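You operate a simulated robot arm through the tools that you are given. There is no shell and no other tool. Be economical: measure what you need, move in short steps, check, and stop when the job is done.

You run a simulated robot arm. Do the job below in one go: nothing can be reset, and whatever is moved stays where it is left.

Task
Level the chamber by its bubble and tighten the foot nuts again.
Fine: slacken both foot nuts, turn the lock side leg wheel alone till the bubble lies between its lines.
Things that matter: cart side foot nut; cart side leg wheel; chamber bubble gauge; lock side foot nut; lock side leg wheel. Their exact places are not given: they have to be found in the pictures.

It is judged by the outcome, as a careful person would: the job done as asked, and still so three seconds after it is handed in. It fails if anything else is knocked over, pushed out of place, dropped, spilled or broken.

Robot
A 7-joint arm with a two-finger parallel gripper on a trunk, on a base that drives. Base frame: it is fixed to the floor where the robot stands at the start and does not move with it; the origin is under the middle of the robot, x ahead of it, y to its left, z up. Readings come in mm, degrees, newtons and seconds.
Its first joint turns from -166.0 to 166.0 degrees. Places, roughly: cart side foot nut [700, -500, 800]; cart side leg wheel [800, -500, 900]; chamber bubble gauge [700, 0, 1200]; lock side foot nut [700, 0, 800]; lock side leg wheel [800, 0, 900]. Payload 3.43 kg.
Tool frame: the origin (TCP) lies between the finger pads and is the grasp point; the fingertips stand 30 mm ahead of it; z points along the fingers, y is the line along which they close. Largest opening 94 mm; finger width 28, thickness 10; the body of the gripper, 50 by 96 mm, starts 55 mm behind the TCP.
Orientation is that of the tool frame in the base frame, as [roll, pitch, yaw] about the fixed x, y, z axes, in that order (R = Rz(yaw) Ry(pitch) Rx(roll)). With the fingers straight down and closing along the base's y, the tool's x points along the base's -x, its y along +y and its z along -z.

Tools
- The arm moves only by the tool send_rows. Its argument "increments" is a list of rows, each a list of 3 entries, a list of its own where there are three numbers: the finger opening in mm, from 0 to 94, then the shift along the tool's x, y, z in mm, then the turn, a rotation vector about the tool's x, y, z in rad. In form: [[grip, [x, y, z], [wx, wy, wz]], ...]. A call has 1 to 10 rows; each row shifts and turns the commanded pose from where the row before left it, along the tool's axes as they then stand. Each row takes 0.2 s and may step no farther than 50 mm and 8.6 degrees from the row before; otherwise, or with a gripper value out of range, the whole call is refused. A pose out of reach is approached as far as the arm can. The call stops where the force on the tool passes 40 N (or 10 N more than at its start, if that is more) or the arm is blocked; 0.2 s more then pass. Each finger travels about 45 mm/s and halts on what it meets, pressing with about 30 N; the grip force reading is that of the motor and also rises with nothing between the fingers. The clock runs only during rows and for 0.2 s after the last one: add rows that do not move to give the fingers time. It gives the time, the measured TCP pose, the force on the tool (base axes), the opening and the grip force at its end, in the units of the frame above (readings bear some noise), with the torque about the TCP (base axes, N m) and any sound that the robot's microphone picked up.
- Cameras (640 x 400 px; columns grow to the right, rows downward): "scene" is now at [495.1, 127.8, 1332.7]; the picture's right is [-0.79, -0.61, 0.00], its down [-0.39, 0.51, -0.76] and it looks along [0.46, -0.60, -0.65] (base axes); focal length 293 px, centre (320, 200). "wrist" rides on the gripper at [76, 14, -103] in the tool frame; the picture's right is [-0.18, 0.98, 0.00], its down [-0.75, -0.14, -0.64] and it looks along [-0.63, -0.12, 0.77] (tool axes); focal length 243 px, centre (320, 200).
- capture(camera): a new picture of that camera. The clock stands still meanwhile.
- move_column(by): slides the trunk up (or, below 0, down) by that many mm; the arm and the scene camera ride with it, the base frame stays. It gives what a move gives, with no picture.
- steer(legs): drives the robot by 1 to 6 legs, each [ahead, left, turn to the left] in mm, mm and degrees, along the robot's own axes; the way and the turn of a leg run together, so that a leg with both is an arc; at most 1500 mm and 180 degrees a leg. The arm and the cameras ride along, it lands a little off, and it stops where it bumps. It gives what a move gives.
- pan_tilt(pan, tilt): turns the head with the scene camera to pan (to the left, within 103 degrees either way) and tilt (down, from -29 to 69), counted from straight ahead of the robot. It gives what a move gives.
- locate(camera, pixels): for up to 12 pixels [column, row] of the newest picture of that camera ("zoom" is the newest enlarged one), the place [x, y, z] in the base frame of the surface seen there, good to about 2 mm. The clock stands still meanwhile.
- inspect(camera, box): a new picture of the part [left, top, right, bottom] of that camera's present view, enlarged. The clock stands still meanwhile.
- job_done(): hands the job in; it is judged then, once.

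Keep the steps short. Do not move on a guess: measure, check each grasp and each placing, and mend mistakes. In all there are 80 turns and 68 pictures (those below and enlarged ones count). Leave the gripper open and the arm clear of the work at the hand-in unless told otherwise, and finish with a single line.

The tools are called as name(argument=value, ...) on one line, values as JSON. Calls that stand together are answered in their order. send_rows: Moves the arm, as the interface text tells. Its arguments: {"type":"object","properties":{"increments":{"type":"array"}},"required":["increments"]} The other tools are called the same way: move_column (by) slides the trunk up or down; steer (legs) drives the base; pan_tilt (pan, tilt) turns the head that bears the scene camera; capture (camera) takes a picture; locate (camera, pixels) gives the place of the surface under pixels of a picture; inspect (camera, box) takes an enlarged picture of a part of a camera's view; job_done () hands the job in.

At the start:

```text
clock: 0.0
tcp_pos: [541.9, -72.7, 985.8]
tcp_rot: [-179.9, 0.0, -180.0]
wrist_force: [0.5, 1.1, 0.7]
moment: [0.05, -0.02, -0.01]
grip_width: 93.7
gripper_force: 0.0
trunk travel left (down, up): [-397.0, 213.0]
robot x, y, heading: [1.8, 1.8, -0.1]
head pan, tilt: [-52.4, 40.3]
```

scene: 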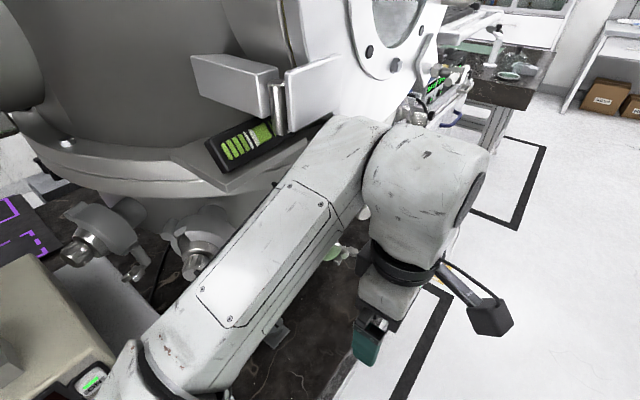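
wrist: 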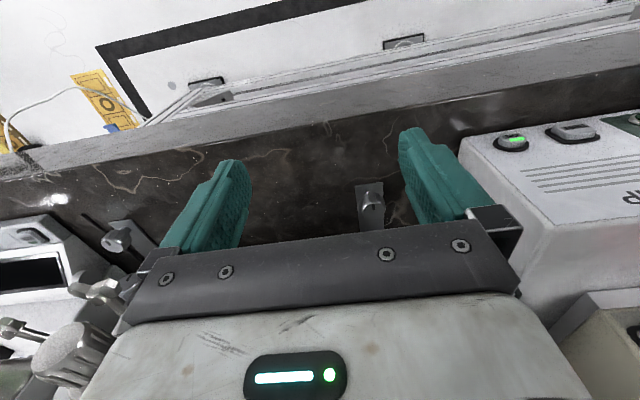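

The scene view shows the chamber gauge, perhaps at about (245,143), and the arm hides much of the rest. I'll pan the head to straight ahead and look around.

pan_tilt(pan=-10, tilt=40)

capture(camera="scene")

capture(camera="wrist")

```text
clock: 1.1
tcp_pos: [540.9, -72.8, 987.0]
tcp_rot: [180.0, 0.1, -180.0]
wrist_force: [0.5, 0.0, -0.6]
moment: [-0.03, 0.01, -0.01]
grip_width: 94.0
gripper_force: 0.0
trunk travel left (down, up): [-397.0, 213.0]
robot x, y, heading: [1.4, -2.5, 0.1]
head pan, tilt: [-10.0, 40.0]
```

```text
65 pictures are left
```

scene: 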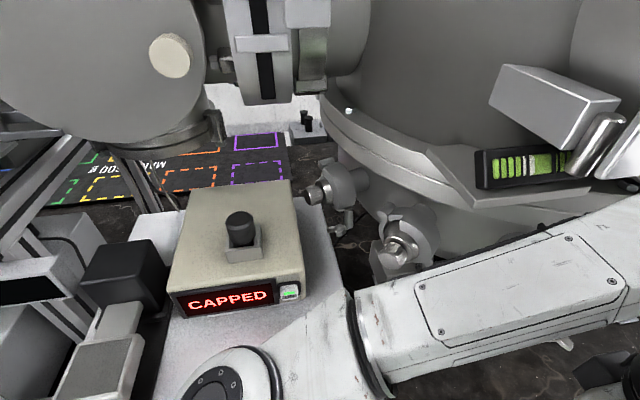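

```text
64 pictures are left
```

wrist: 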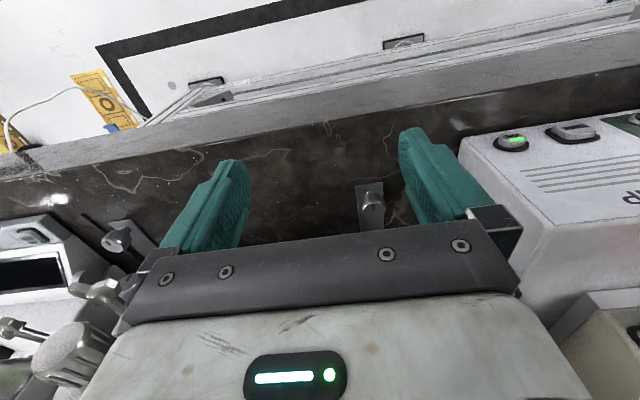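

I see a bracketed stud at wrist (372,200), another at (118,240), a wheel-like part at lower left of the wrist view, and the gauge and screw parts in the scene. I'll measure these.

locate(camera="wrist", pixels=[[372, 197], [365, 222], [118, 240], [100, 290], [70, 355], [8, 328], [30, 237], [300, 190], [515, 140], [400, 42]])

locate(camera="scene", pixels=[[395, 245], [312, 195], [525, 163], [390, 225], [345, 215], [240, 228], [350, 110], [550, 100], [305, 120], [420, 245], [600, 135]])

inspect(camera="scene", box=[290, 100, 610, 300])

inspect(camera="wrist", box=[0, 180, 240, 400])

```text
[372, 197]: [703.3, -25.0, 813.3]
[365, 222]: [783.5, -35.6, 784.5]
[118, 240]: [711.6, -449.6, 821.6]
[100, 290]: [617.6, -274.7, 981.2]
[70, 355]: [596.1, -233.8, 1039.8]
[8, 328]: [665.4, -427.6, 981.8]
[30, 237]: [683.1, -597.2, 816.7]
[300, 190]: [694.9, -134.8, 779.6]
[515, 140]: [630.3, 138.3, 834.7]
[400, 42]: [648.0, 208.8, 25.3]
```

```text
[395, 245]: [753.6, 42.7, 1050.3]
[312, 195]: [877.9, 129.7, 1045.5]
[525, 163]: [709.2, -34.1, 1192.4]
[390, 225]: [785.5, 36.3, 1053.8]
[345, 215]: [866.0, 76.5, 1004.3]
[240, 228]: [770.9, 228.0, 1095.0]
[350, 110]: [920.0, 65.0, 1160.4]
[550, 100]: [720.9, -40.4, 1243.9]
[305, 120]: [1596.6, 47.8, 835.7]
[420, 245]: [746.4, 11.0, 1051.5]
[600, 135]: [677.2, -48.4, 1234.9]
```

```text
2.00 times, centred on (450, 200) of scene
```

zoom: 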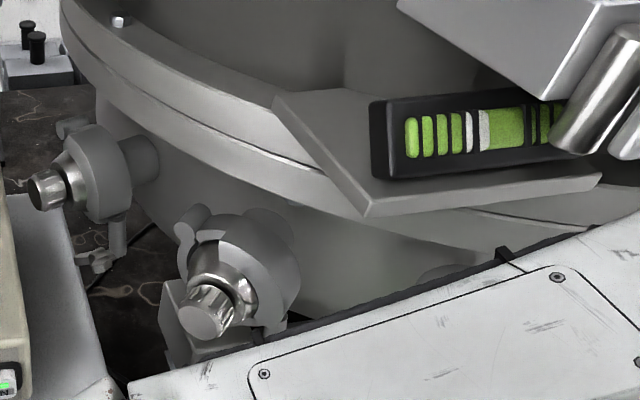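

```text
1.82 times, centred on (120, 290) of wrist
```

zoom: 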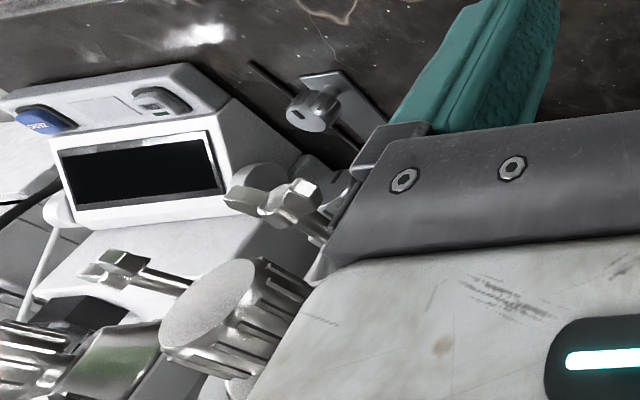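

The foot nuts seem to be the slotted caps on brackets, at about (703,-25,813) and (712,-450,822). The arm hides the leg wheels, so I'll back the base off a bit and look again.

steer(legs=[[-300, 0, 0]])

pan_tilt(pan=-15, tilt=30)

capture(camera="scene")

capture(camera="wrist")

```text
clock: 3.1
tcp_pos: [241.3, -72.1, 988.9]
tcp_rot: [-180.0, 0.0, 180.0]
wrist_force: [0.5, -0.2, -1.5]
moment: [-0.03, 0.01, 0.01]
grip_width: 94.1
gripper_force: 0.0
trunk travel left (down, up): [-397.0, 213.0]
robot x, y, heading: [-298.9, 0.1, -0.4]
head pan, tilt: [-10.0, 40.0]
```

```text
clock: 3.9
tcp_pos: [241.6, -73.2, 987.1]
tcp_rot: [-179.9, 0.0, 180.0]
wrist_force: [-0.4, 0.3, -0.6]
moment: [0.0, -0.02, -0.01]
grip_width: 94.2
gripper_force: 0.0
trunk travel left (down, up): [-397.0, 213.0]
robot x, y, heading: [-300.8, -0.4, -0.0]
head pan, tilt: [-15.0, 30.0]
```

```text
61 pictures are left
```

scene: 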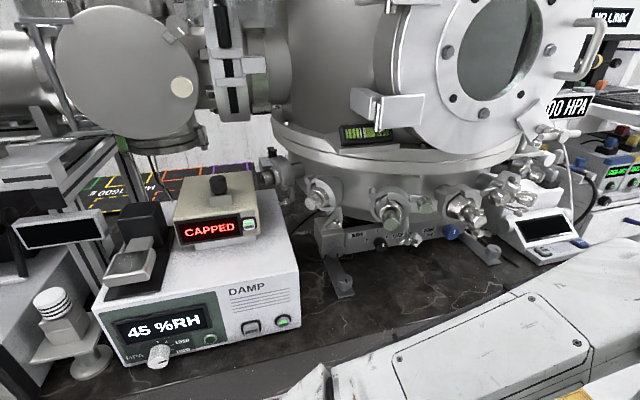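

```text
60 pictures are left
```

wrist: 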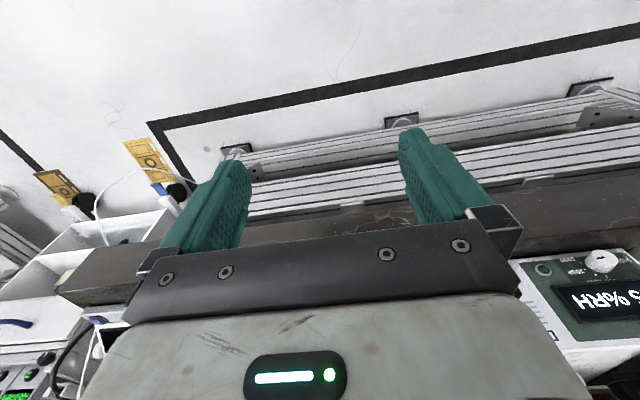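

Much clearer now. I'll zoom on the two legs and on the gauge.

inspect(camera="scene", box=[300, 160, 400, 310])

locate(camera="zoom", pixels=[[320, 200], [320, 280], [330, 310]])

inspect(camera="scene", box=[300, 200, 520, 310])

inspect(camera="scene", box=[330, 115, 400, 150])

```text
2.67 times, centred on (350, 235) of scene
```

zoom: 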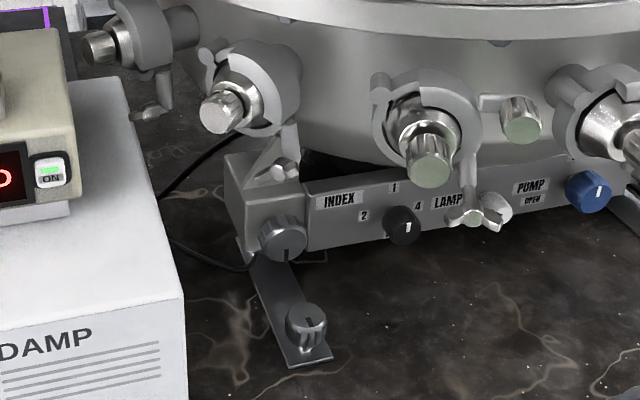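

```text
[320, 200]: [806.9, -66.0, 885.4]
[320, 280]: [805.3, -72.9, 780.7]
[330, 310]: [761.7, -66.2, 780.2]
```

```text
2.91 times, centred on (410, 255) of scene
```

zoom: 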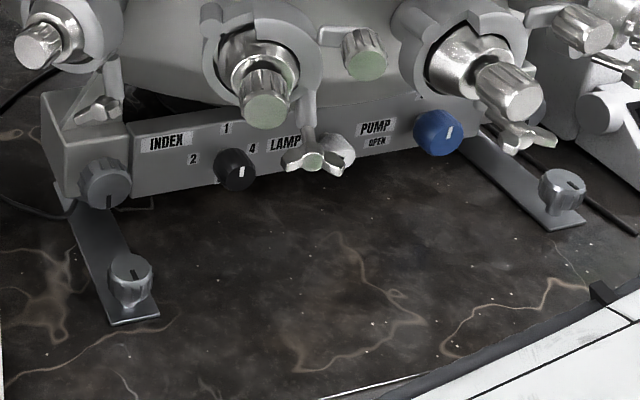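

```text
9.14 times, centred on (365, 132) of scene
```

zoom: 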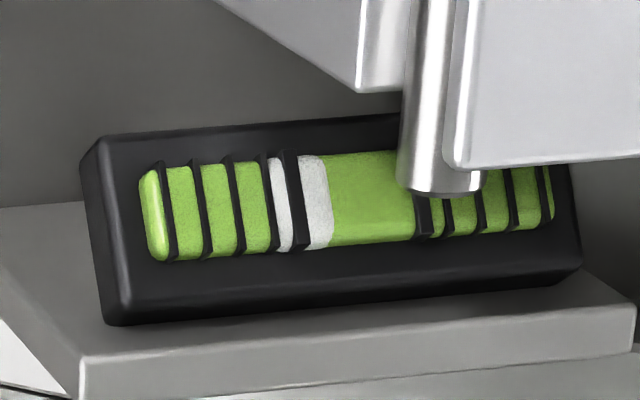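

The bubble (white) straddles the left inner line of the gauge, so the lock side is high. I'll zoom on the gray knob at the left end of the panel, the lock foot nut and the cart side.

inspect(camera="scene", box=[310, 225, 390, 305])

locate(camera="zoom", pixels=[[120, 117], [140, 120], [190, 250], [190, 290], [220, 120], [175, 250], [210, 250], [115, 100], [135, 145], [260, 110], [190, 235]])

inspect(camera="scene", box=[450, 180, 550, 280])

locate(camera="zoom", pixels=[[320, 100], [300, 250], [200, 200], [400, 150], [190, 300]])

```text
5.00 times, centred on (350, 265) of scene
```

zoom: 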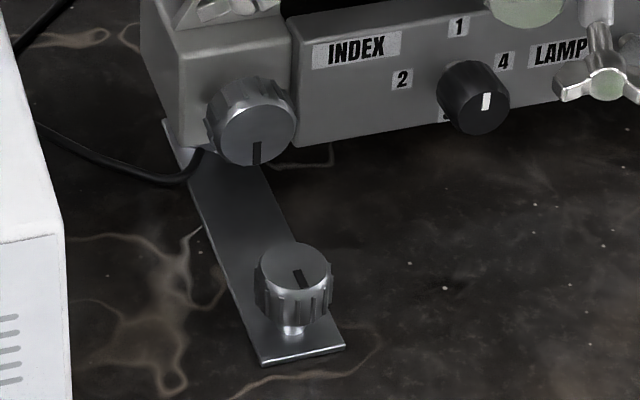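

```text
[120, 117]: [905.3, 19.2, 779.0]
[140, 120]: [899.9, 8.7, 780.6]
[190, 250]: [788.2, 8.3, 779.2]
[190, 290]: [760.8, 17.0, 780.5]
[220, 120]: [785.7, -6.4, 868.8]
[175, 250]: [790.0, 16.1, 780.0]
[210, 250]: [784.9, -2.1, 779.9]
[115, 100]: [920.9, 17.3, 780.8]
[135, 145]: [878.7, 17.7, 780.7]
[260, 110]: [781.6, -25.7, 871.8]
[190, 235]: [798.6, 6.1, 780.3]
```

```text
4.00 times, centred on (500, 230) of scene
```

zoom: 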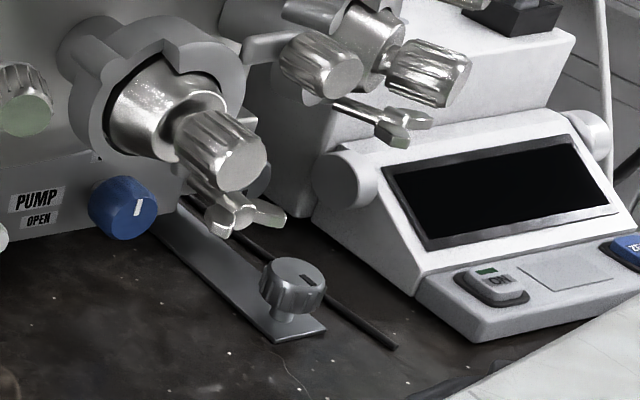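

```text
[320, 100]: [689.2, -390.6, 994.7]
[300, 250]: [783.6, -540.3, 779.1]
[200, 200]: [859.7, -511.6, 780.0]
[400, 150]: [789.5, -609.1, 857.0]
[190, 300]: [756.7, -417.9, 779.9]
```

I'll measure the knob faces and edges in scene pixels.

locate(camera="scene", pixels=[[336, 251], [338, 246.5], [331, 250.5], [344, 251], [344, 279], [339, 279], [349, 277.5], [346, 276], [345, 282], [489, 247], [497, 249], [493, 246]])

locate(camera="scene", pixels=[[332, 218], [326, 226], [390, 216], [395, 237], [440, 234], [475, 211], [480, 225], [361, 263], [346, 296], [330, 300], [300, 330], [282, 300]])

```text
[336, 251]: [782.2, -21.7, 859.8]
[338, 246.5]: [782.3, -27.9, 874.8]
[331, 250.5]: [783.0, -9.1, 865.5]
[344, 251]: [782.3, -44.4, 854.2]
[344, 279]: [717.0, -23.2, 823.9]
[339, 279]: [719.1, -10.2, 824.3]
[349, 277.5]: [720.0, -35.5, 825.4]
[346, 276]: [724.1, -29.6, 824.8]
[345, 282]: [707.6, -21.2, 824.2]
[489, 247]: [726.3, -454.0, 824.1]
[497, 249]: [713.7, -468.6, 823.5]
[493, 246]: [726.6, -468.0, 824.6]
```

```text
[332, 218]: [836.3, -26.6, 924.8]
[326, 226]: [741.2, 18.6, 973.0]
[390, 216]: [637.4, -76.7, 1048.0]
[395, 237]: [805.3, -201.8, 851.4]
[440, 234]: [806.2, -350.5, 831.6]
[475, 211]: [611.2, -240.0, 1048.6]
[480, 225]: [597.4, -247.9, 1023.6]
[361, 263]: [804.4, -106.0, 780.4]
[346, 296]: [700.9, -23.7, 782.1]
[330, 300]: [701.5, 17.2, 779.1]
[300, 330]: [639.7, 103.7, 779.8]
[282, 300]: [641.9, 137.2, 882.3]
```

The lock foot nut top is about (716,-23,824) with a vertical axis. The lock wheel face is about (782,-23,865) with its axis along x. The cart nut top is about (720,-461,824). Ports hang above all of them, so I'll tilt the tool to point forward and 40° down while it is still in free space.

send_rows(increments=[[94, [0, 0, 0], [0, -0.1454, 0]], [94, [0, 0, 0], [0, -0.1454, 0]], [94, [0, 0, 0], [0, -0.1454, 0]], [94, [0, 0, 0], [0, -0.1454, 0]], [94, [0, 0, 0], [0, -0.1454, 0]], [94, [0, 0, 0], [0, -0.1454, 0]], [94, [0, 0, 0], [0, 0, 0]]])

capture(camera="wrist")

capture(camera="scene")

```text
clock: 5.5
tcp_pos: [369.1, -142.4, 941.7]
tcp_rot: [179.9, 50.0, 179.8]
wrist_force: [-0.2, 0.4, 1.0]
moment: [0.01, 0.01, 0.0]
grip_width: 94.1
gripper_force: 0.0
out of reach, approached as far as the arm can: row 1, 2, 3, 4, 5, 6
trunk travel left (down, up): [-397.0, 213.0]
robot x, y, heading: [-299.4, -0.3, -0.5]
head pan, tilt: [-15.0, 30.0]
```

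```text
54 pictures are left
```

wrist: 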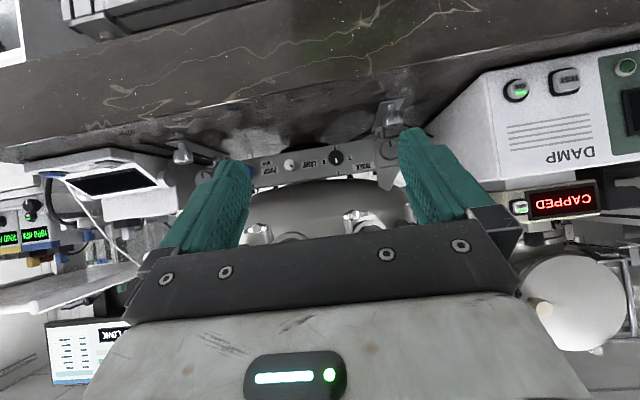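

```text
53 pictures are left
```

scene: 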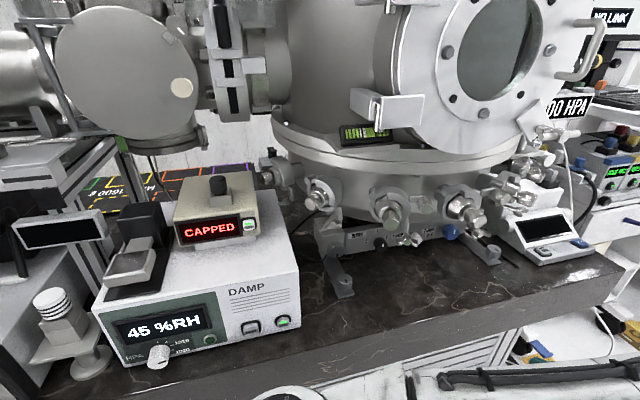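

The tool now points forward and 40° down, at TCP (369,-142,942). I'll lower the trunk 60 mm, then test a small sideways move.

move_column(by=-60)

send_rows(increments=[[94, [0, 30, 0], [0, 0, 0]], [94, [0, 30, 0], [0, 0, 0]], [94, [0, 0, 0], [0, 0, 0]]])

```text
clock: 6.5
tcp_pos: [367.4, -141.8, 880.5]
tcp_rot: [179.9, 49.9, 179.9]
wrist_force: [0.5, 0.5, 0.0]
moment: [-0.03, -0.02, 0.0]
grip_width: 93.9
gripper_force: 0.0
trunk travel left (down, up): [-337.0, 273.0]
robot x, y, heading: [-300.5, 0.3, -0.2]
head pan, tilt: [-15.0, 30.0]
```

```text
clock: 7.2
tcp_pos: [391.5, -96.0, 873.0]
tcp_rot: [-180.0, 49.8, 179.8]
wrist_force: [0.0, -0.9, -1.3]
moment: [0.0, -0.01, -0.02]
grip_width: 94.0
gripper_force: 0.0
out of reach, approached as far as the arm can: row 1, 2
trunk travel left (down, up): [-337.0, 273.0]
robot x, y, heading: [-304.1, -0.4, -0.1]
head pan, tilt: [-15.0, 30.0]
```

That pose is at the inner limit of reach. I'll move forward and left a bit to get into the workspace.

send_rows(increments=[[94, [-25.7, 20, 30.6], [0, 0, 0]], [94, [-25.7, 20, 30.6], [0, 0, 0]], [94, [-25.7, 20, 30.6], [0, 0, 0]], [94, [0, 0, 0], [0, 0, 0]]])

```text
clock: 8.2
tcp_pos: [510.8, -33.9, 871.4]
tcp_rot: [-180.0, 50.0, 179.9]
wrist_force: [0.2, 0.1, -1.0]
moment: [-0.01, 0.0, 0.0]
grip_width: 94.1
gripper_force: 0.0
trunk travel left (down, up): [-337.0, 273.0]
robot x, y, heading: [-301.4, 2.8, -0.2]
head pan, tilt: [-15.0, 30.0]
```

The pose is now within reach, at TCP (511,-34,871). I'll drive the base 110 mm ahead and look.

steer(legs=[[110, 0, 0]])

pan_tilt(pan=-15, tilt=35)

capture(camera="scene")

capture(camera="wrist")

```text
clock: 9.4
tcp_pos: [623.0, -33.9, 871.2]
tcp_rot: [180.0, 49.9, 179.9]
wrist_force: [-1.2, 0.3, 0.3]
moment: [0.03, 0.01, -0.01]
grip_width: 93.9
gripper_force: 0.2
trunk travel left (down, up): [-337.0, 273.0]
robot x, y, heading: [-189.6, 0.3, 0.4]
head pan, tilt: [-15.0, 30.0]
```

```text
clock: 10.1
tcp_pos: [621.4, -33.9, 872.2]
tcp_rot: [180.0, 49.9, 179.9]
wrist_force: [-0.1, 0.7, -0.4]
moment: [0.0, 0.01, 0.0]
grip_width: 94.0
gripper_force: 0.1
trunk travel left (down, up): [-337.0, 273.0]
robot x, y, heading: [-188.9, 0.3, -0.3]
head pan, tilt: [-15.0, 35.0]
```

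```text
52 pictures are left
```

scene: 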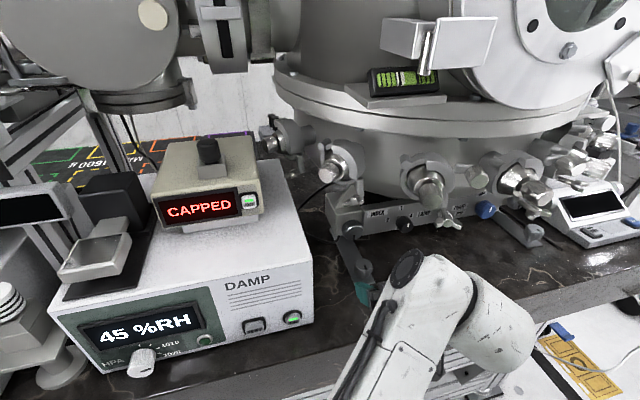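

```text
51 pictures are left
```

wrist: 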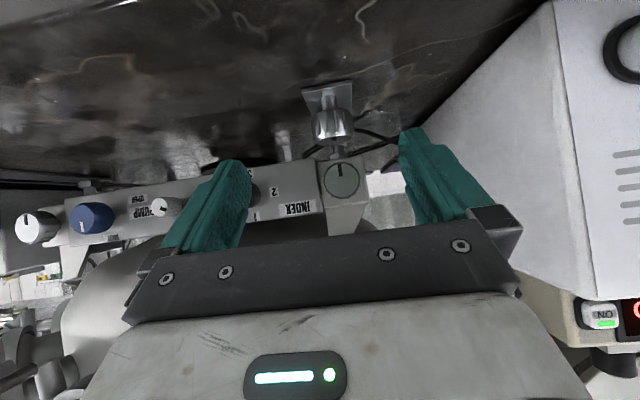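

The wrist view shows the lock nut at (332,128), its wheel at (341,180), and the cart wheel at (38,227). I'll measure the nut, wheel and DAMP box edge.

locate(camera="wrist", pixels=[[330, 110], [318, 125], [348, 125], [332, 140], [335, 150], [341, 180], [327, 180], [356, 180], [341, 164], [341, 197], [440, 118], [38, 227]])

inspect(camera="wrist", box=[270, 70, 430, 230])

inspect(camera="scene", box=[370, 55, 450, 105])

```text
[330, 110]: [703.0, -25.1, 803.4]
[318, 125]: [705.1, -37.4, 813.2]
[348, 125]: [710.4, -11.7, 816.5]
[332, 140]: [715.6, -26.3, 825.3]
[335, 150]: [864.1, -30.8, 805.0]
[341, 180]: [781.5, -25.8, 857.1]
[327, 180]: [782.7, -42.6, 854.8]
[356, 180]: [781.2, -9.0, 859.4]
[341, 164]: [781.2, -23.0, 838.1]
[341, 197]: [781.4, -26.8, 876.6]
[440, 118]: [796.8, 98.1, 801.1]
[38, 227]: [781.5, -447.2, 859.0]
```

```text
2.50 times, centred on (350, 150) of wrist
```

zoom: 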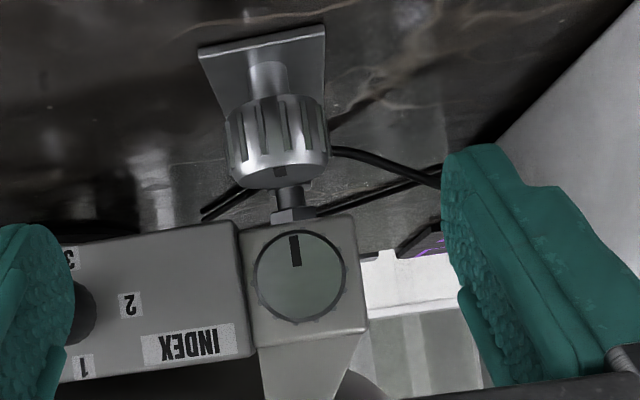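

```text
8.00 times, centred on (410, 80) of scene
```

zoom: 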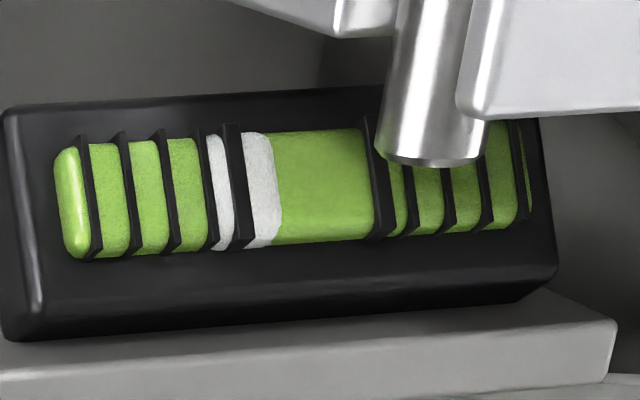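

The gauge reads clearly: bubble over the left line. The nut's centre is about (718,-25), its body spans z 800–825, and the wheel's centre is about (781,-26,857). I'll go to a pre-grasp pose in front of the nut.

send_rows(increments=[[94, [-16.6, 9, 36.9], [0, 0, 0]], [70, [0, 0, 30], [0, 0, 0]], [60, [0, 0, 0], [0, 0, 0]]])

capture(camera="wrist")

```text
clock: 10.9
tcp_pos: [684.5, -22.8, 841.2]
tcp_rot: [179.9, 49.9, 179.7]
wrist_force: [0.9, 0.4, -0.2]
moment: [-0.02, -0.01, 0.0]
grip_width: 59.7
gripper_force: 0.0
trunk travel left (down, up): [-337.0, 273.0]
robot x, y, heading: [-190.1, -0.4, -0.2]
head pan, tilt: [-15.0, 35.0]
```

```text
48 pictures are left
```

wrist: 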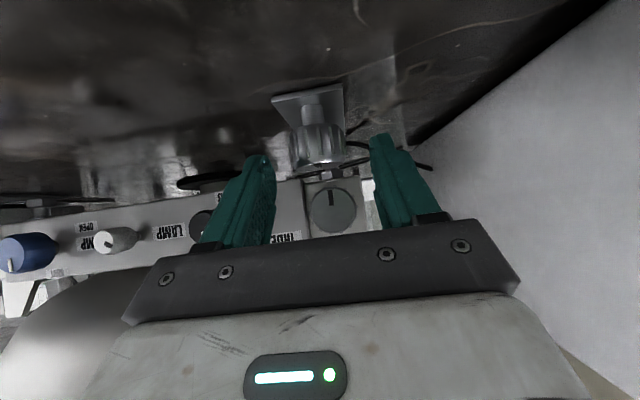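

The nut is centred between the fingers. I'll insert 28 mm and close.

send_rows(increments=[[60, [0, -2, 14], [0, 0, 0]], [60, [0, 0, 14], [0, 0, 0]], [15, [0, 0, 0], [0, 0, 0]], [15, [0, 0, 0], [0, 0, 0]], [15, [0, 0, 0], [0, 0, 0]]])

capture(camera="wrist")

```text
clock: 12.1
tcp_pos: [706.5, -25.7, 822.7]
tcp_rot: [179.9, 50.0, 179.9]
wrist_force: [1.7, 3.2, -1.7]
moment: [-0.1, -0.01, 0.04]
grip_width: 35.7
gripper_force: 42.3
trunk travel left (down, up): [-337.0, 273.0]
robot x, y, heading: [-191.3, -1.4, 0.1]
head pan, tilt: [-15.0, 35.0]
```

```text
47 pictures are left
```

wrist: 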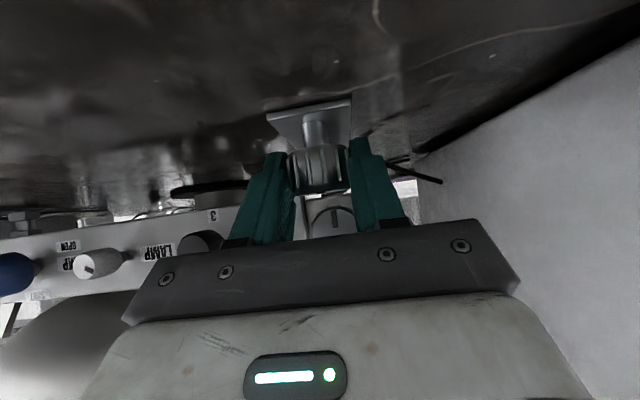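

The nut is held (35.7 mm, 42 N). I'll turn it counterclockwise seen from above, about its own axis, starting with 3 rows of 8°.

send_rows(increments=[[15, [0, -2, 0], [-0.107, 0, -0.09]], [15, [0, -2, 0], [-0.107, 0, -0.09]], [15, [0, -2, 0], [-0.107, 0, -0.09]]])

inspect(camera="wrist", box=[240, 70, 400, 230])

```text
clock: 12.9
tcp_pos: [706.4, -31.0, 822.5]
tcp_rot: [180.0, 49.9, -155.8]
wrist_force: [5.7, 8.2, -2.0]
moment: [-0.29, 1.14, 0.03]
grip_width: 35.5
gripper_force: 45.0
trunk travel left (down, up): [-337.0, 273.0]
robot x, y, heading: [-190.4, 0.7, 0.2]
head pan, tilt: [-15.0, 35.0]
```

```text
2.50 times, centred on (320, 150) of wrist
```

zoom: 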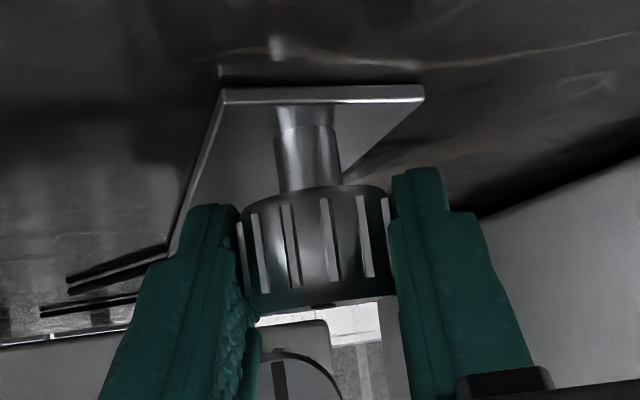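

Turned 24° with low forces, and the nut follows. I'll continue.

send_rows(increments=[[15, [0, -2, 0], [-0.107, 0, -0.09]], [15, [0, -2, 0], [-0.107, 0, -0.09]], [15, [0, -2, 0], [-0.107, 0, -0.09]], [15, [0, -2, 0], [-0.107, 0, -0.09]]])

inspect(camera="wrist", box=[240, 70, 400, 230])

capture(camera="scene")

```text
clock: 13.5
tcp_pos: [707.3, -34.9, 822.4]
tcp_rot: [-178.8, 49.7, -140.8]
wrist_force: [12.0, -2.6, -4.2]
moment: [0.99, 0.45, -0.14]
grip_width: 35.8
gripper_force: 44.5
trunk travel left (down, up): [-337.0, 273.0]
robot x, y, heading: [-189.6, 1.6, -0.1]
head pan, tilt: [-15.0, 35.0]
stopped in row 3: the force on the tool passed its limit at 88 N (the readings are from after the stop); the commanded pose is now the measured one
```

```text
2.50 times, centred on (320, 150) of wrist
```

zoom: 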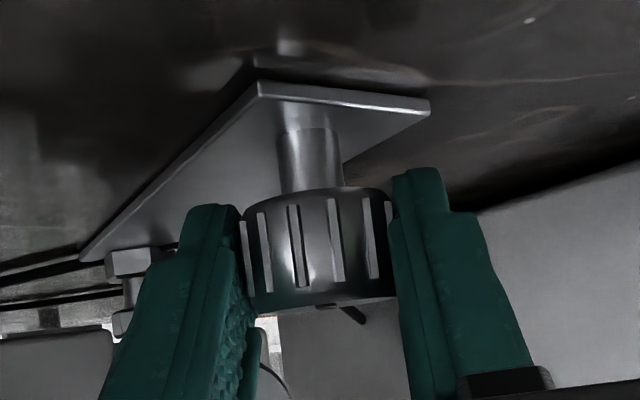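

```text
44 pictures are left
```

scene: 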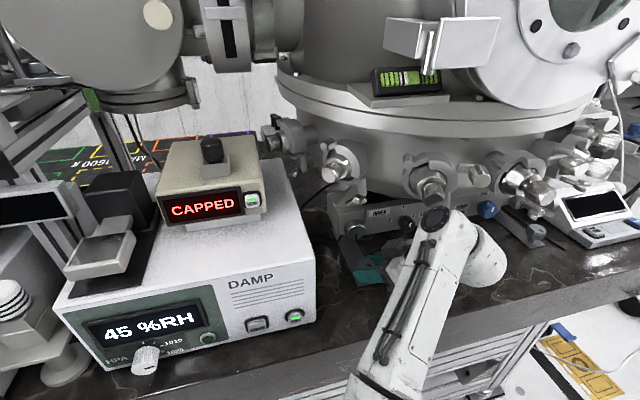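

The motion stopped at about 39° with a force spike. That is either the nut's end stop or the arm touching something. I'll look closely.

inspect(camera="scene", box=[330, 140, 530, 300])

locate(camera="scene", pixels=[[435, 215], [433, 185], [432, 198], [470, 215], [480, 240], [408, 225], [480, 180], [530, 190], [540, 200]])

```text
2.50 times, centred on (430, 220) of scene
```

zoom: 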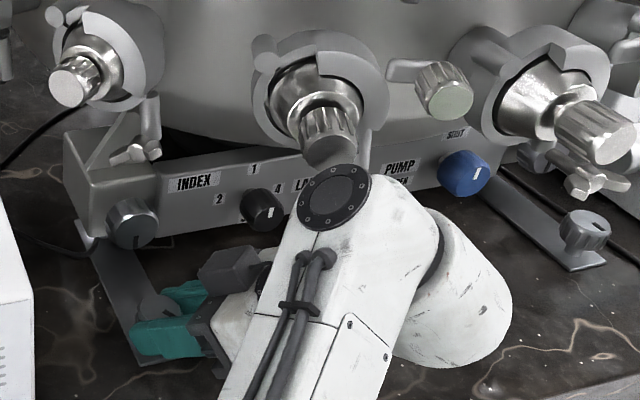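

```text
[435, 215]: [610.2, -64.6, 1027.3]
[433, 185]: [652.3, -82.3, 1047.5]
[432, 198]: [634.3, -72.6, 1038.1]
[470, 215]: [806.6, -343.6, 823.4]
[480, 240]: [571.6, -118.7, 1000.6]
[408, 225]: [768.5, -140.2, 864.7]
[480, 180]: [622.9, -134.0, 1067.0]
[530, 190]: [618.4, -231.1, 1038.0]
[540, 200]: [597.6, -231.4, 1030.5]
```

The arm's wrist cap, at (610,-65,1027), touched the middle port's knob, so this isn't the nut's stop. I'll release the nut, rotate back clear of the port, and check.

send_rows(increments=[[60, [0, 0, 0], [0, 0, 0]], [60, [0, 0, 0], [0, 0, 0]], [60, [0, 2, 0], [0.107, 0, 0.09]], [60, [0, 2, 0], [0.107, 0, 0.09]], [60, [0, 2, 0], [0.107, 0, 0.09]], [60, [0, 2, 0], [0.107, 0, 0.09]], [60, [0, 2, 0], [0.107, 0, 0.09]]])

inspect(camera="wrist", box=[240, 70, 400, 230])

inspect(camera="scene", box=[250, 140, 490, 300])

locate(camera="zoom", pixels=[[165, 270], [165, 300], [140, 200], [490, 130], [30, 230]])

```text
clock: 15.1
tcp_pos: [705.8, -26.2, 821.7]
tcp_rot: [-179.1, 50.3, 178.9]
wrist_force: [0.2, 0.5, -0.1]
moment: [0.02, 0.03, 0.01]
grip_width: 60.1
gripper_force: 0.1
trunk travel left (down, up): [-337.0, 273.0]
robot x, y, heading: [-187.3, -0.7, 0.2]
head pan, tilt: [-15.0, 35.0]
```

```text
2.50 times, centred on (320, 150) of wrist
```

zoom: 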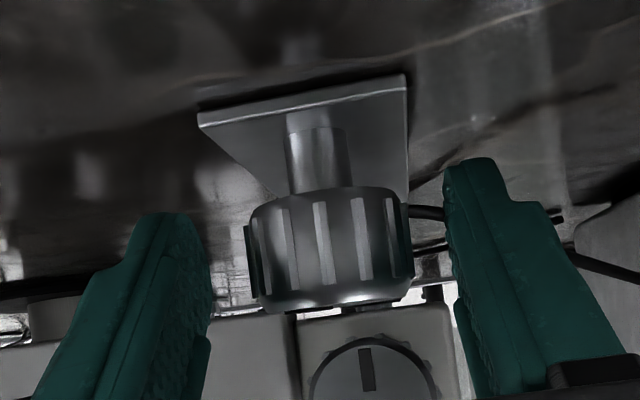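

```text
2.50 times, centred on (370, 220) of scene
```

zoom: 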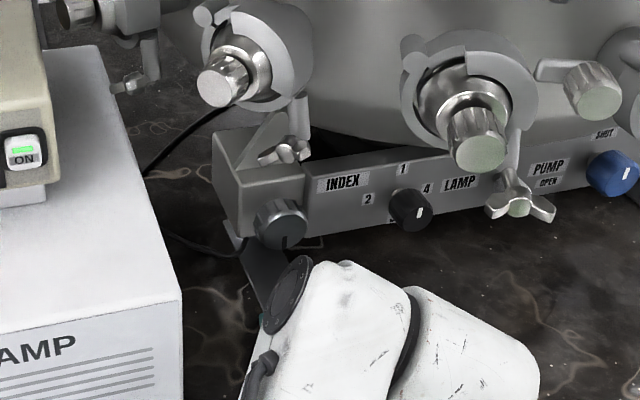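

```text
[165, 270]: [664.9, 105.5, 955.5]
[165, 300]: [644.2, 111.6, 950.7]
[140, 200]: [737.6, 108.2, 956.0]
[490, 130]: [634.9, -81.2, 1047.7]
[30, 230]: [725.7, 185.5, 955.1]
```

The port knob looks unmoved and the nut is free. The DAMP box starts at y≥105, so I can start the next stroke from yaw −25°. Next I rotate the open fingers back, then grip and turn.

send_rows(increments=[[60, [0, 2, 0], [0.107, 0, 0.09]], [60, [0, 2, 0], [0.107, 0, 0.09]], [60, [0, 2, 0], [0.107, 0, 0.09]], [15, [0, 0, 0], [0, 0, 0]], [15, [0, 0, 0], [0, 0, 0]], [15, [0, 0, 0], [0, 0, 0]]])

send_rows(increments=[[15, [0, -2, 0], [-0.107, 0, -0.09]], [15, [0, -2, 0], [-0.107, 0, -0.09]], [15, [0, -2, 0], [-0.107, 0, -0.09]], [15, [0, -2, 0], [-0.107, 0, -0.09]], [15, [0, -2, 0], [-0.107, 0, -0.09]], [15, [0, -2, 0], [-0.107, 0, -0.09]]])

inspect(camera="scene", box=[330, 55, 490, 300])

```text
clock: 16.5
tcp_pos: [708.1, -17.6, 822.5]
tcp_rot: [-179.5, 50.5, 154.8]
wrist_force: [5.5, 8.0, -2.4]
moment: [0.44, -0.8, 0.14]
grip_width: 35.4
gripper_force: 41.6
trunk travel left (down, up): [-337.0, 273.0]
robot x, y, heading: [-191.9, 0.6, 0.2]
head pan, tilt: [-15.0, 35.0]
```

```text
clock: 17.9
tcp_pos: [705.4, -32.0, 822.9]
tcp_rot: [-178.7, 50.1, -156.5]
wrist_force: [17.9, 13.9, 5.4]
moment: [1.43, -0.44, 0.06]
grip_width: 35.6
gripper_force: 44.8
trunk travel left (down, up): [-337.0, 273.0]
robot x, y, heading: [-189.5, 0.5, 0.3]
head pan, tilt: [-15.0, 35.0]
```

```text
1.63 times, centred on (410, 178) of scene
```

zoom: 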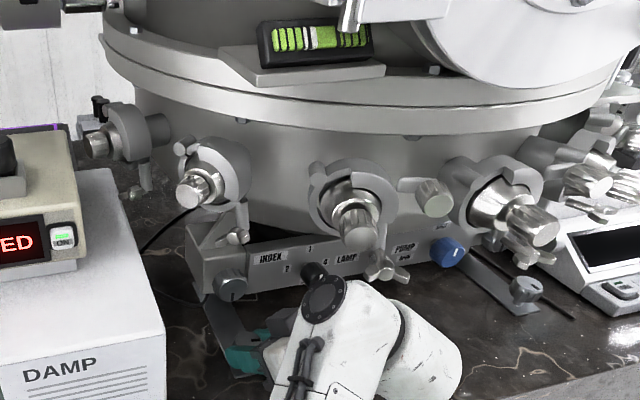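

The nut is now about 87° slack in total. I'll do one more stroke: release, rotate back, regrip, turn.

send_rows(increments=[[60, [0, 0, 0], [0, 0, 0]], [60, [0, 0, 0], [0, 0, 0]], [60, [0, 2, 0], [0.107, 0, 0.09]], [60, [0, 2, 0], [0.107, 0, 0.09]], [60, [0, 2, 0], [0.107, 0, 0.09]], [60, [0, 2, 0], [0.107, 0, 0.09]], [60, [0, 2, 0], [0.107, 0, 0.09]], [60, [0, 2, 0], [0.107, 0, 0.09]], [60, [0, 0, 0], [0, 0, 0]]])

inspect(camera="wrist", box=[240, 70, 400, 230])

send_rows(increments=[[15, [0, 0, 0], [0, 0, 0]], [15, [0, 0, 0], [0, 0, 0]], [15, [0, 0, 0], [0, 0, 0]], [15, [0, -2, 0], [-0.107, 0, -0.09]], [15, [0, -2, 0], [-0.107, 0, -0.09]], [15, [0, -2, 0], [-0.107, 0, -0.09]], [15, [0, -2, 0], [-0.107, 0, -0.09]], [15, [0, -2, 0], [-0.107, 0, -0.09]], [15, [0, -2, 0], [-0.107, 0, -0.09]]])

inspect(camera="wrist", box=[240, 70, 400, 230])

```text
clock: 19.9
tcp_pos: [705.7, -19.1, 824.1]
tcp_rot: [-179.2, 50.7, 154.9]
wrist_force: [-0.8, -0.3, -0.3]
moment: [0.01, 0.01, 0.0]
grip_width: 59.7
gripper_force: 0.0
trunk travel left (down, up): [-337.0, 273.0]
robot x, y, heading: [-190.0, -0.9, 0.5]
head pan, tilt: [-15.0, 35.0]
```

```text
2.50 times, centred on (320, 150) of wrist
```

zoom: 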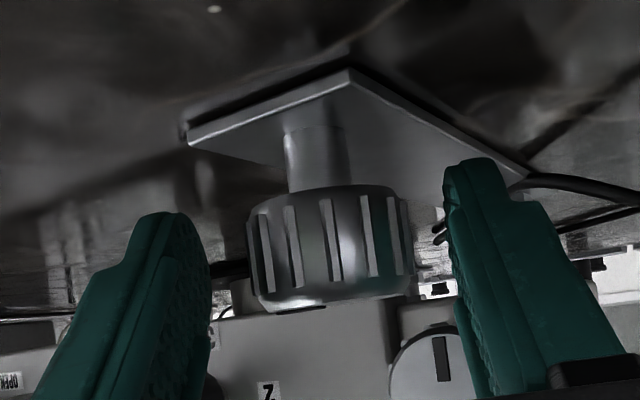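

```text
clock: 21.9
tcp_pos: [704.6, -31.9, 822.3]
tcp_rot: [-178.7, 50.1, -156.5]
wrist_force: [14.2, 7.7, 7.0]
moment: [1.35, -0.69, -0.04]
grip_width: 35.6
gripper_force: 45.0
trunk travel left (down, up): [-337.0, 273.0]
robot x, y, heading: [-191.4, -0.4, 0.2]
head pan, tilt: [-15.0, 35.0]
```

```text
2.50 times, centred on (320, 150) of wrist
```

zoom: 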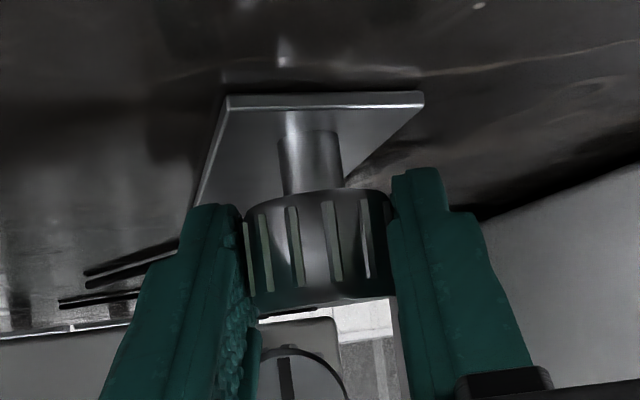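

That makes about 135° in total. I'll release, rotate back to straight, withdraw along the tool axis, and check the nut's mark.

send_rows(increments=[[60, [0, 0, 0], [0, 0, 0]], [60, [0, 0, 0], [0, 0, 0]], [60, [0, 2, 0], [0.107, 0, 0.09]], [60, [0, 2, 0], [0.107, 0, 0.09]], [60, [0, 2, 0], [0.107, 0, 0.09]], [60, [0, 0, -30], [0, 0, 0]], [60, [0, 0, -30], [0, 0, 0]], [60, [0, 0, -40], [0, 0, 0]]])

capture(camera="wrist")

inspect(camera="scene", box=[310, 190, 470, 310])

```text
clock: 23.7
tcp_pos: [623.8, -24.8, 888.7]
tcp_rot: [-179.0, 50.3, 179.0]
wrist_force: [-0.4, 0.0, -0.2]
moment: [0.02, 0.03, 0.03]
grip_width: 59.9
gripper_force: 0.0
trunk travel left (down, up): [-337.0, 273.0]
robot x, y, heading: [-189.7, 2.7, 0.5]
head pan, tilt: [-15.0, 35.0]
```

```text
37 pictures are left
```

wrist: 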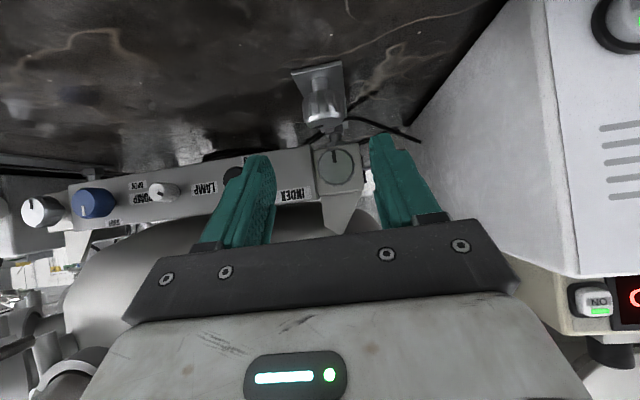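

```text
3.33 times, centred on (390, 250) of scene
```

zoom: 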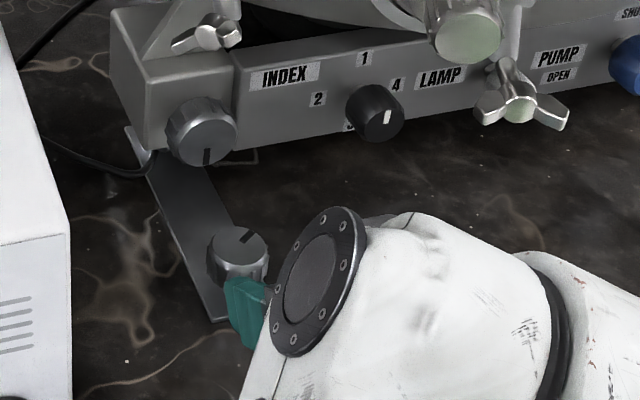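

The mark moved from lower right to upper right, which confirms a counterclockwise turn of well over 100°. Now the cart side: I'll back off, move 437 mm right, come forward partway, then look.

steer(legs=[[-120, 0, 0], [0, -437, 0], [70, 0, 0]])

pan_tilt(pan=0, tilt=35)

capture(camera="scene")

capture(camera="wrist")

```text
clock: 27.8
tcp_pos: [577.5, -449.5, 888.2]
tcp_rot: [-178.9, 50.3, -179.8]
wrist_force: [0.1, -0.9, -0.1]
moment: [-0.01, -0.01, 0.04]
grip_width: 59.8
gripper_force: 0.0
trunk travel left (down, up): [-337.0, 273.0]
robot x, y, heading: [-237.1, -435.2, 0.8]
head pan, tilt: [-15.0, 35.0]
```

```text
clock: 28.6
tcp_pos: [576.9, -448.7, 887.3]
tcp_rot: [-178.9, 50.4, 180.0]
wrist_force: [-0.1, -0.8, -0.4]
moment: [0.01, 0.02, 0.02]
grip_width: 59.7
gripper_force: 0.1
trunk travel left (down, up): [-337.0, 273.0]
robot x, y, heading: [-234.4, -440.2, 0.9]
head pan, tilt: [0.0, 35.0]
```

```text
35 pictures are left
```

scene: 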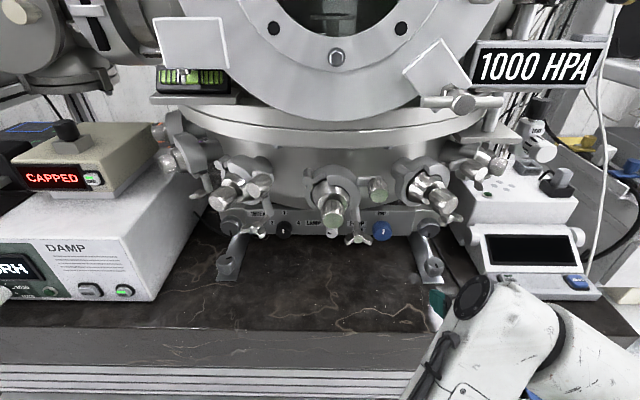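

```text
34 pictures are left
```

wrist: 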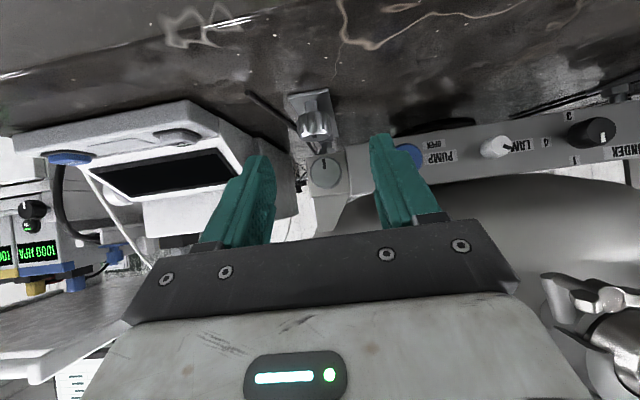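

The cart nut is at wrist (313,122) and its wheel at (324,170). I'll measure them along with the display unit and the port parts.

locate(camera="wrist", pixels=[[312, 108], [301, 122], [326, 122], [314, 137], [324, 170], [190, 112], [225, 140], [245, 165], [150, 130], [570, 295], [610, 340], [180, 135]])

locate(camera="scene", pixels=[[437, 200], [436, 190], [415, 195], [450, 185], [470, 290], [480, 235], [450, 240], [485, 290]])

```text
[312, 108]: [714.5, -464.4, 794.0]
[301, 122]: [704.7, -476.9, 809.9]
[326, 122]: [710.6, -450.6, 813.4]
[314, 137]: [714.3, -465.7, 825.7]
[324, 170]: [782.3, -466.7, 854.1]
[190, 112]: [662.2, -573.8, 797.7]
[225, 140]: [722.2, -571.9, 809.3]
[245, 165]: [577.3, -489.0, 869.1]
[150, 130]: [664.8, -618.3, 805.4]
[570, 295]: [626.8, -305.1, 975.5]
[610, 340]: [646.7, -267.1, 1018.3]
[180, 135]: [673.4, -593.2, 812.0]
```

```text
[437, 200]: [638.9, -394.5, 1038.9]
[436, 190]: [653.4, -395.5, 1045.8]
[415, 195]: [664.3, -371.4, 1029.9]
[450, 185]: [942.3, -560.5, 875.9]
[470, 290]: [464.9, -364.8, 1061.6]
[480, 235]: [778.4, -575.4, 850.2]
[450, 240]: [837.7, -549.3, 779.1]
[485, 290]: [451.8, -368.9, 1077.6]
```

The cart nut's centre is about (720,-464.5). A port knob sits on its left, so I'll come in yawed about +17° to keep the wrist clear of that port. I'll go to the pre-grasp pose 100 mm back.

send_rows(increments=[[60, [-18, -21, 21.5], [0, 0, 0]], [60, [-18, -21, 21.5], [0, 0, 0]], [60, [0, 0, 0], [-0.112, 0, -0.094]], [60, [0, 0, 0], [-0.112, 0, -0.094]], [60, [0, 0, 30], [0, 0, 0]], [60, [0, 0, 0], [0, 0, 0]]])

capture(camera="wrist")

```text
clock: 30.0
tcp_pos: [654.4, -485.6, 869.3]
tcp_rot: [-178.8, 50.1, -163.1]
wrist_force: [0.6, -0.5, -0.3]
moment: [0.01, 0.0, 0.02]
grip_width: 60.0
gripper_force: 0.0
trunk travel left (down, up): [-337.0, 273.0]
robot x, y, heading: [-234.6, -438.5, 1.0]
head pan, tilt: [0.0, 35.0]
```

```text
33 pictures are left
```

wrist: 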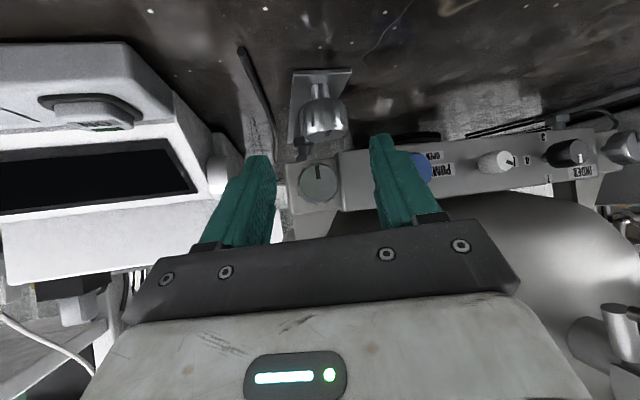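

It's aligned. I'll insert 71 mm along the tool axis and close on the nut.

send_rows(increments=[[60, [0, 1, 25], [0, 0, 0]], [60, [0, 0, 24], [0, 0, 0]], [60, [0, 0, 22], [0, 0, 0]], [15, [0, 0, 0], [0, 0, 0]], [15, [0, 0, 0], [0, 0, 0]], [15, [0, 0, 0], [0, 0, 0]]])

inspect(camera="wrist", box=[240, 70, 400, 230])

capture(camera="scene")

```text
clock: 31.4
tcp_pos: [708.3, -469.3, 823.1]
tcp_rot: [-179.0, 50.1, -163.1]
wrist_force: [-2.1, 10.4, -2.2]
moment: [0.77, 0.45, 0.12]
grip_width: 35.8
gripper_force: 41.9
trunk travel left (down, up): [-337.0, 273.0]
robot x, y, heading: [-234.5, -435.7, 1.1]
head pan, tilt: [0.0, 35.0]
```

```text
2.50 times, centred on (320, 150) of wrist
```

zoom: 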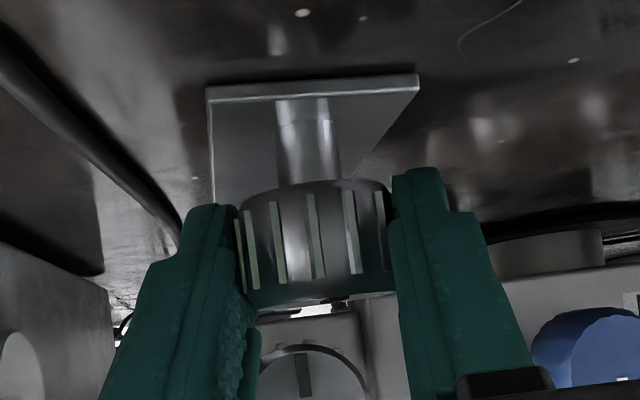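

```text
31 pictures are left
```

scene: 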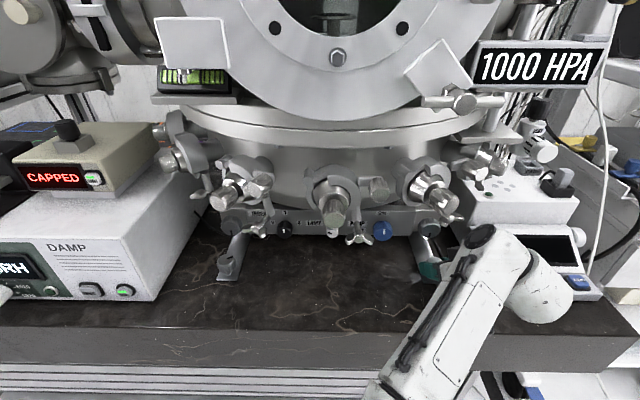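

It's gripped and the arm is clear. I'll turn it counterclockwise 40°.

send_rows(increments=[[15, [0, -2, 0], [-0.107, 0, -0.09]], [15, [0, -2, 0], [-0.107, 0, -0.09]], [15, [0, -2, 0], [-0.107, 0, -0.09]], [15, [0, -2, 0], [-0.107, 0, -0.09]], [15, [0, -2, 0], [-0.107, 0, -0.09]]])

capture(camera="scene")

```text
clock: 32.6
tcp_pos: [712.1, -476.2, 824.1]
tcp_rot: [-179.0, 49.5, -122.9]
wrist_force: [-9.5, 20.5, -0.9]
moment: [1.43, 0.79, 0.25]
grip_width: 35.3
gripper_force: 45.1
trunk travel left (down, up): [-337.0, 273.0]
robot x, y, heading: [-235.2, -440.2, 1.0]
head pan, tilt: [0.0, 35.0]
```

```text
30 pictures are left
```

scene: 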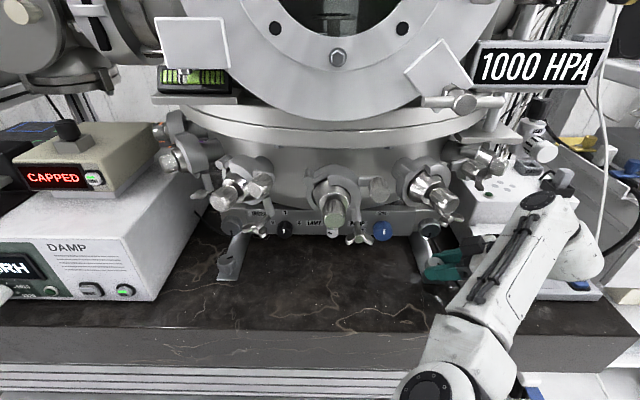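

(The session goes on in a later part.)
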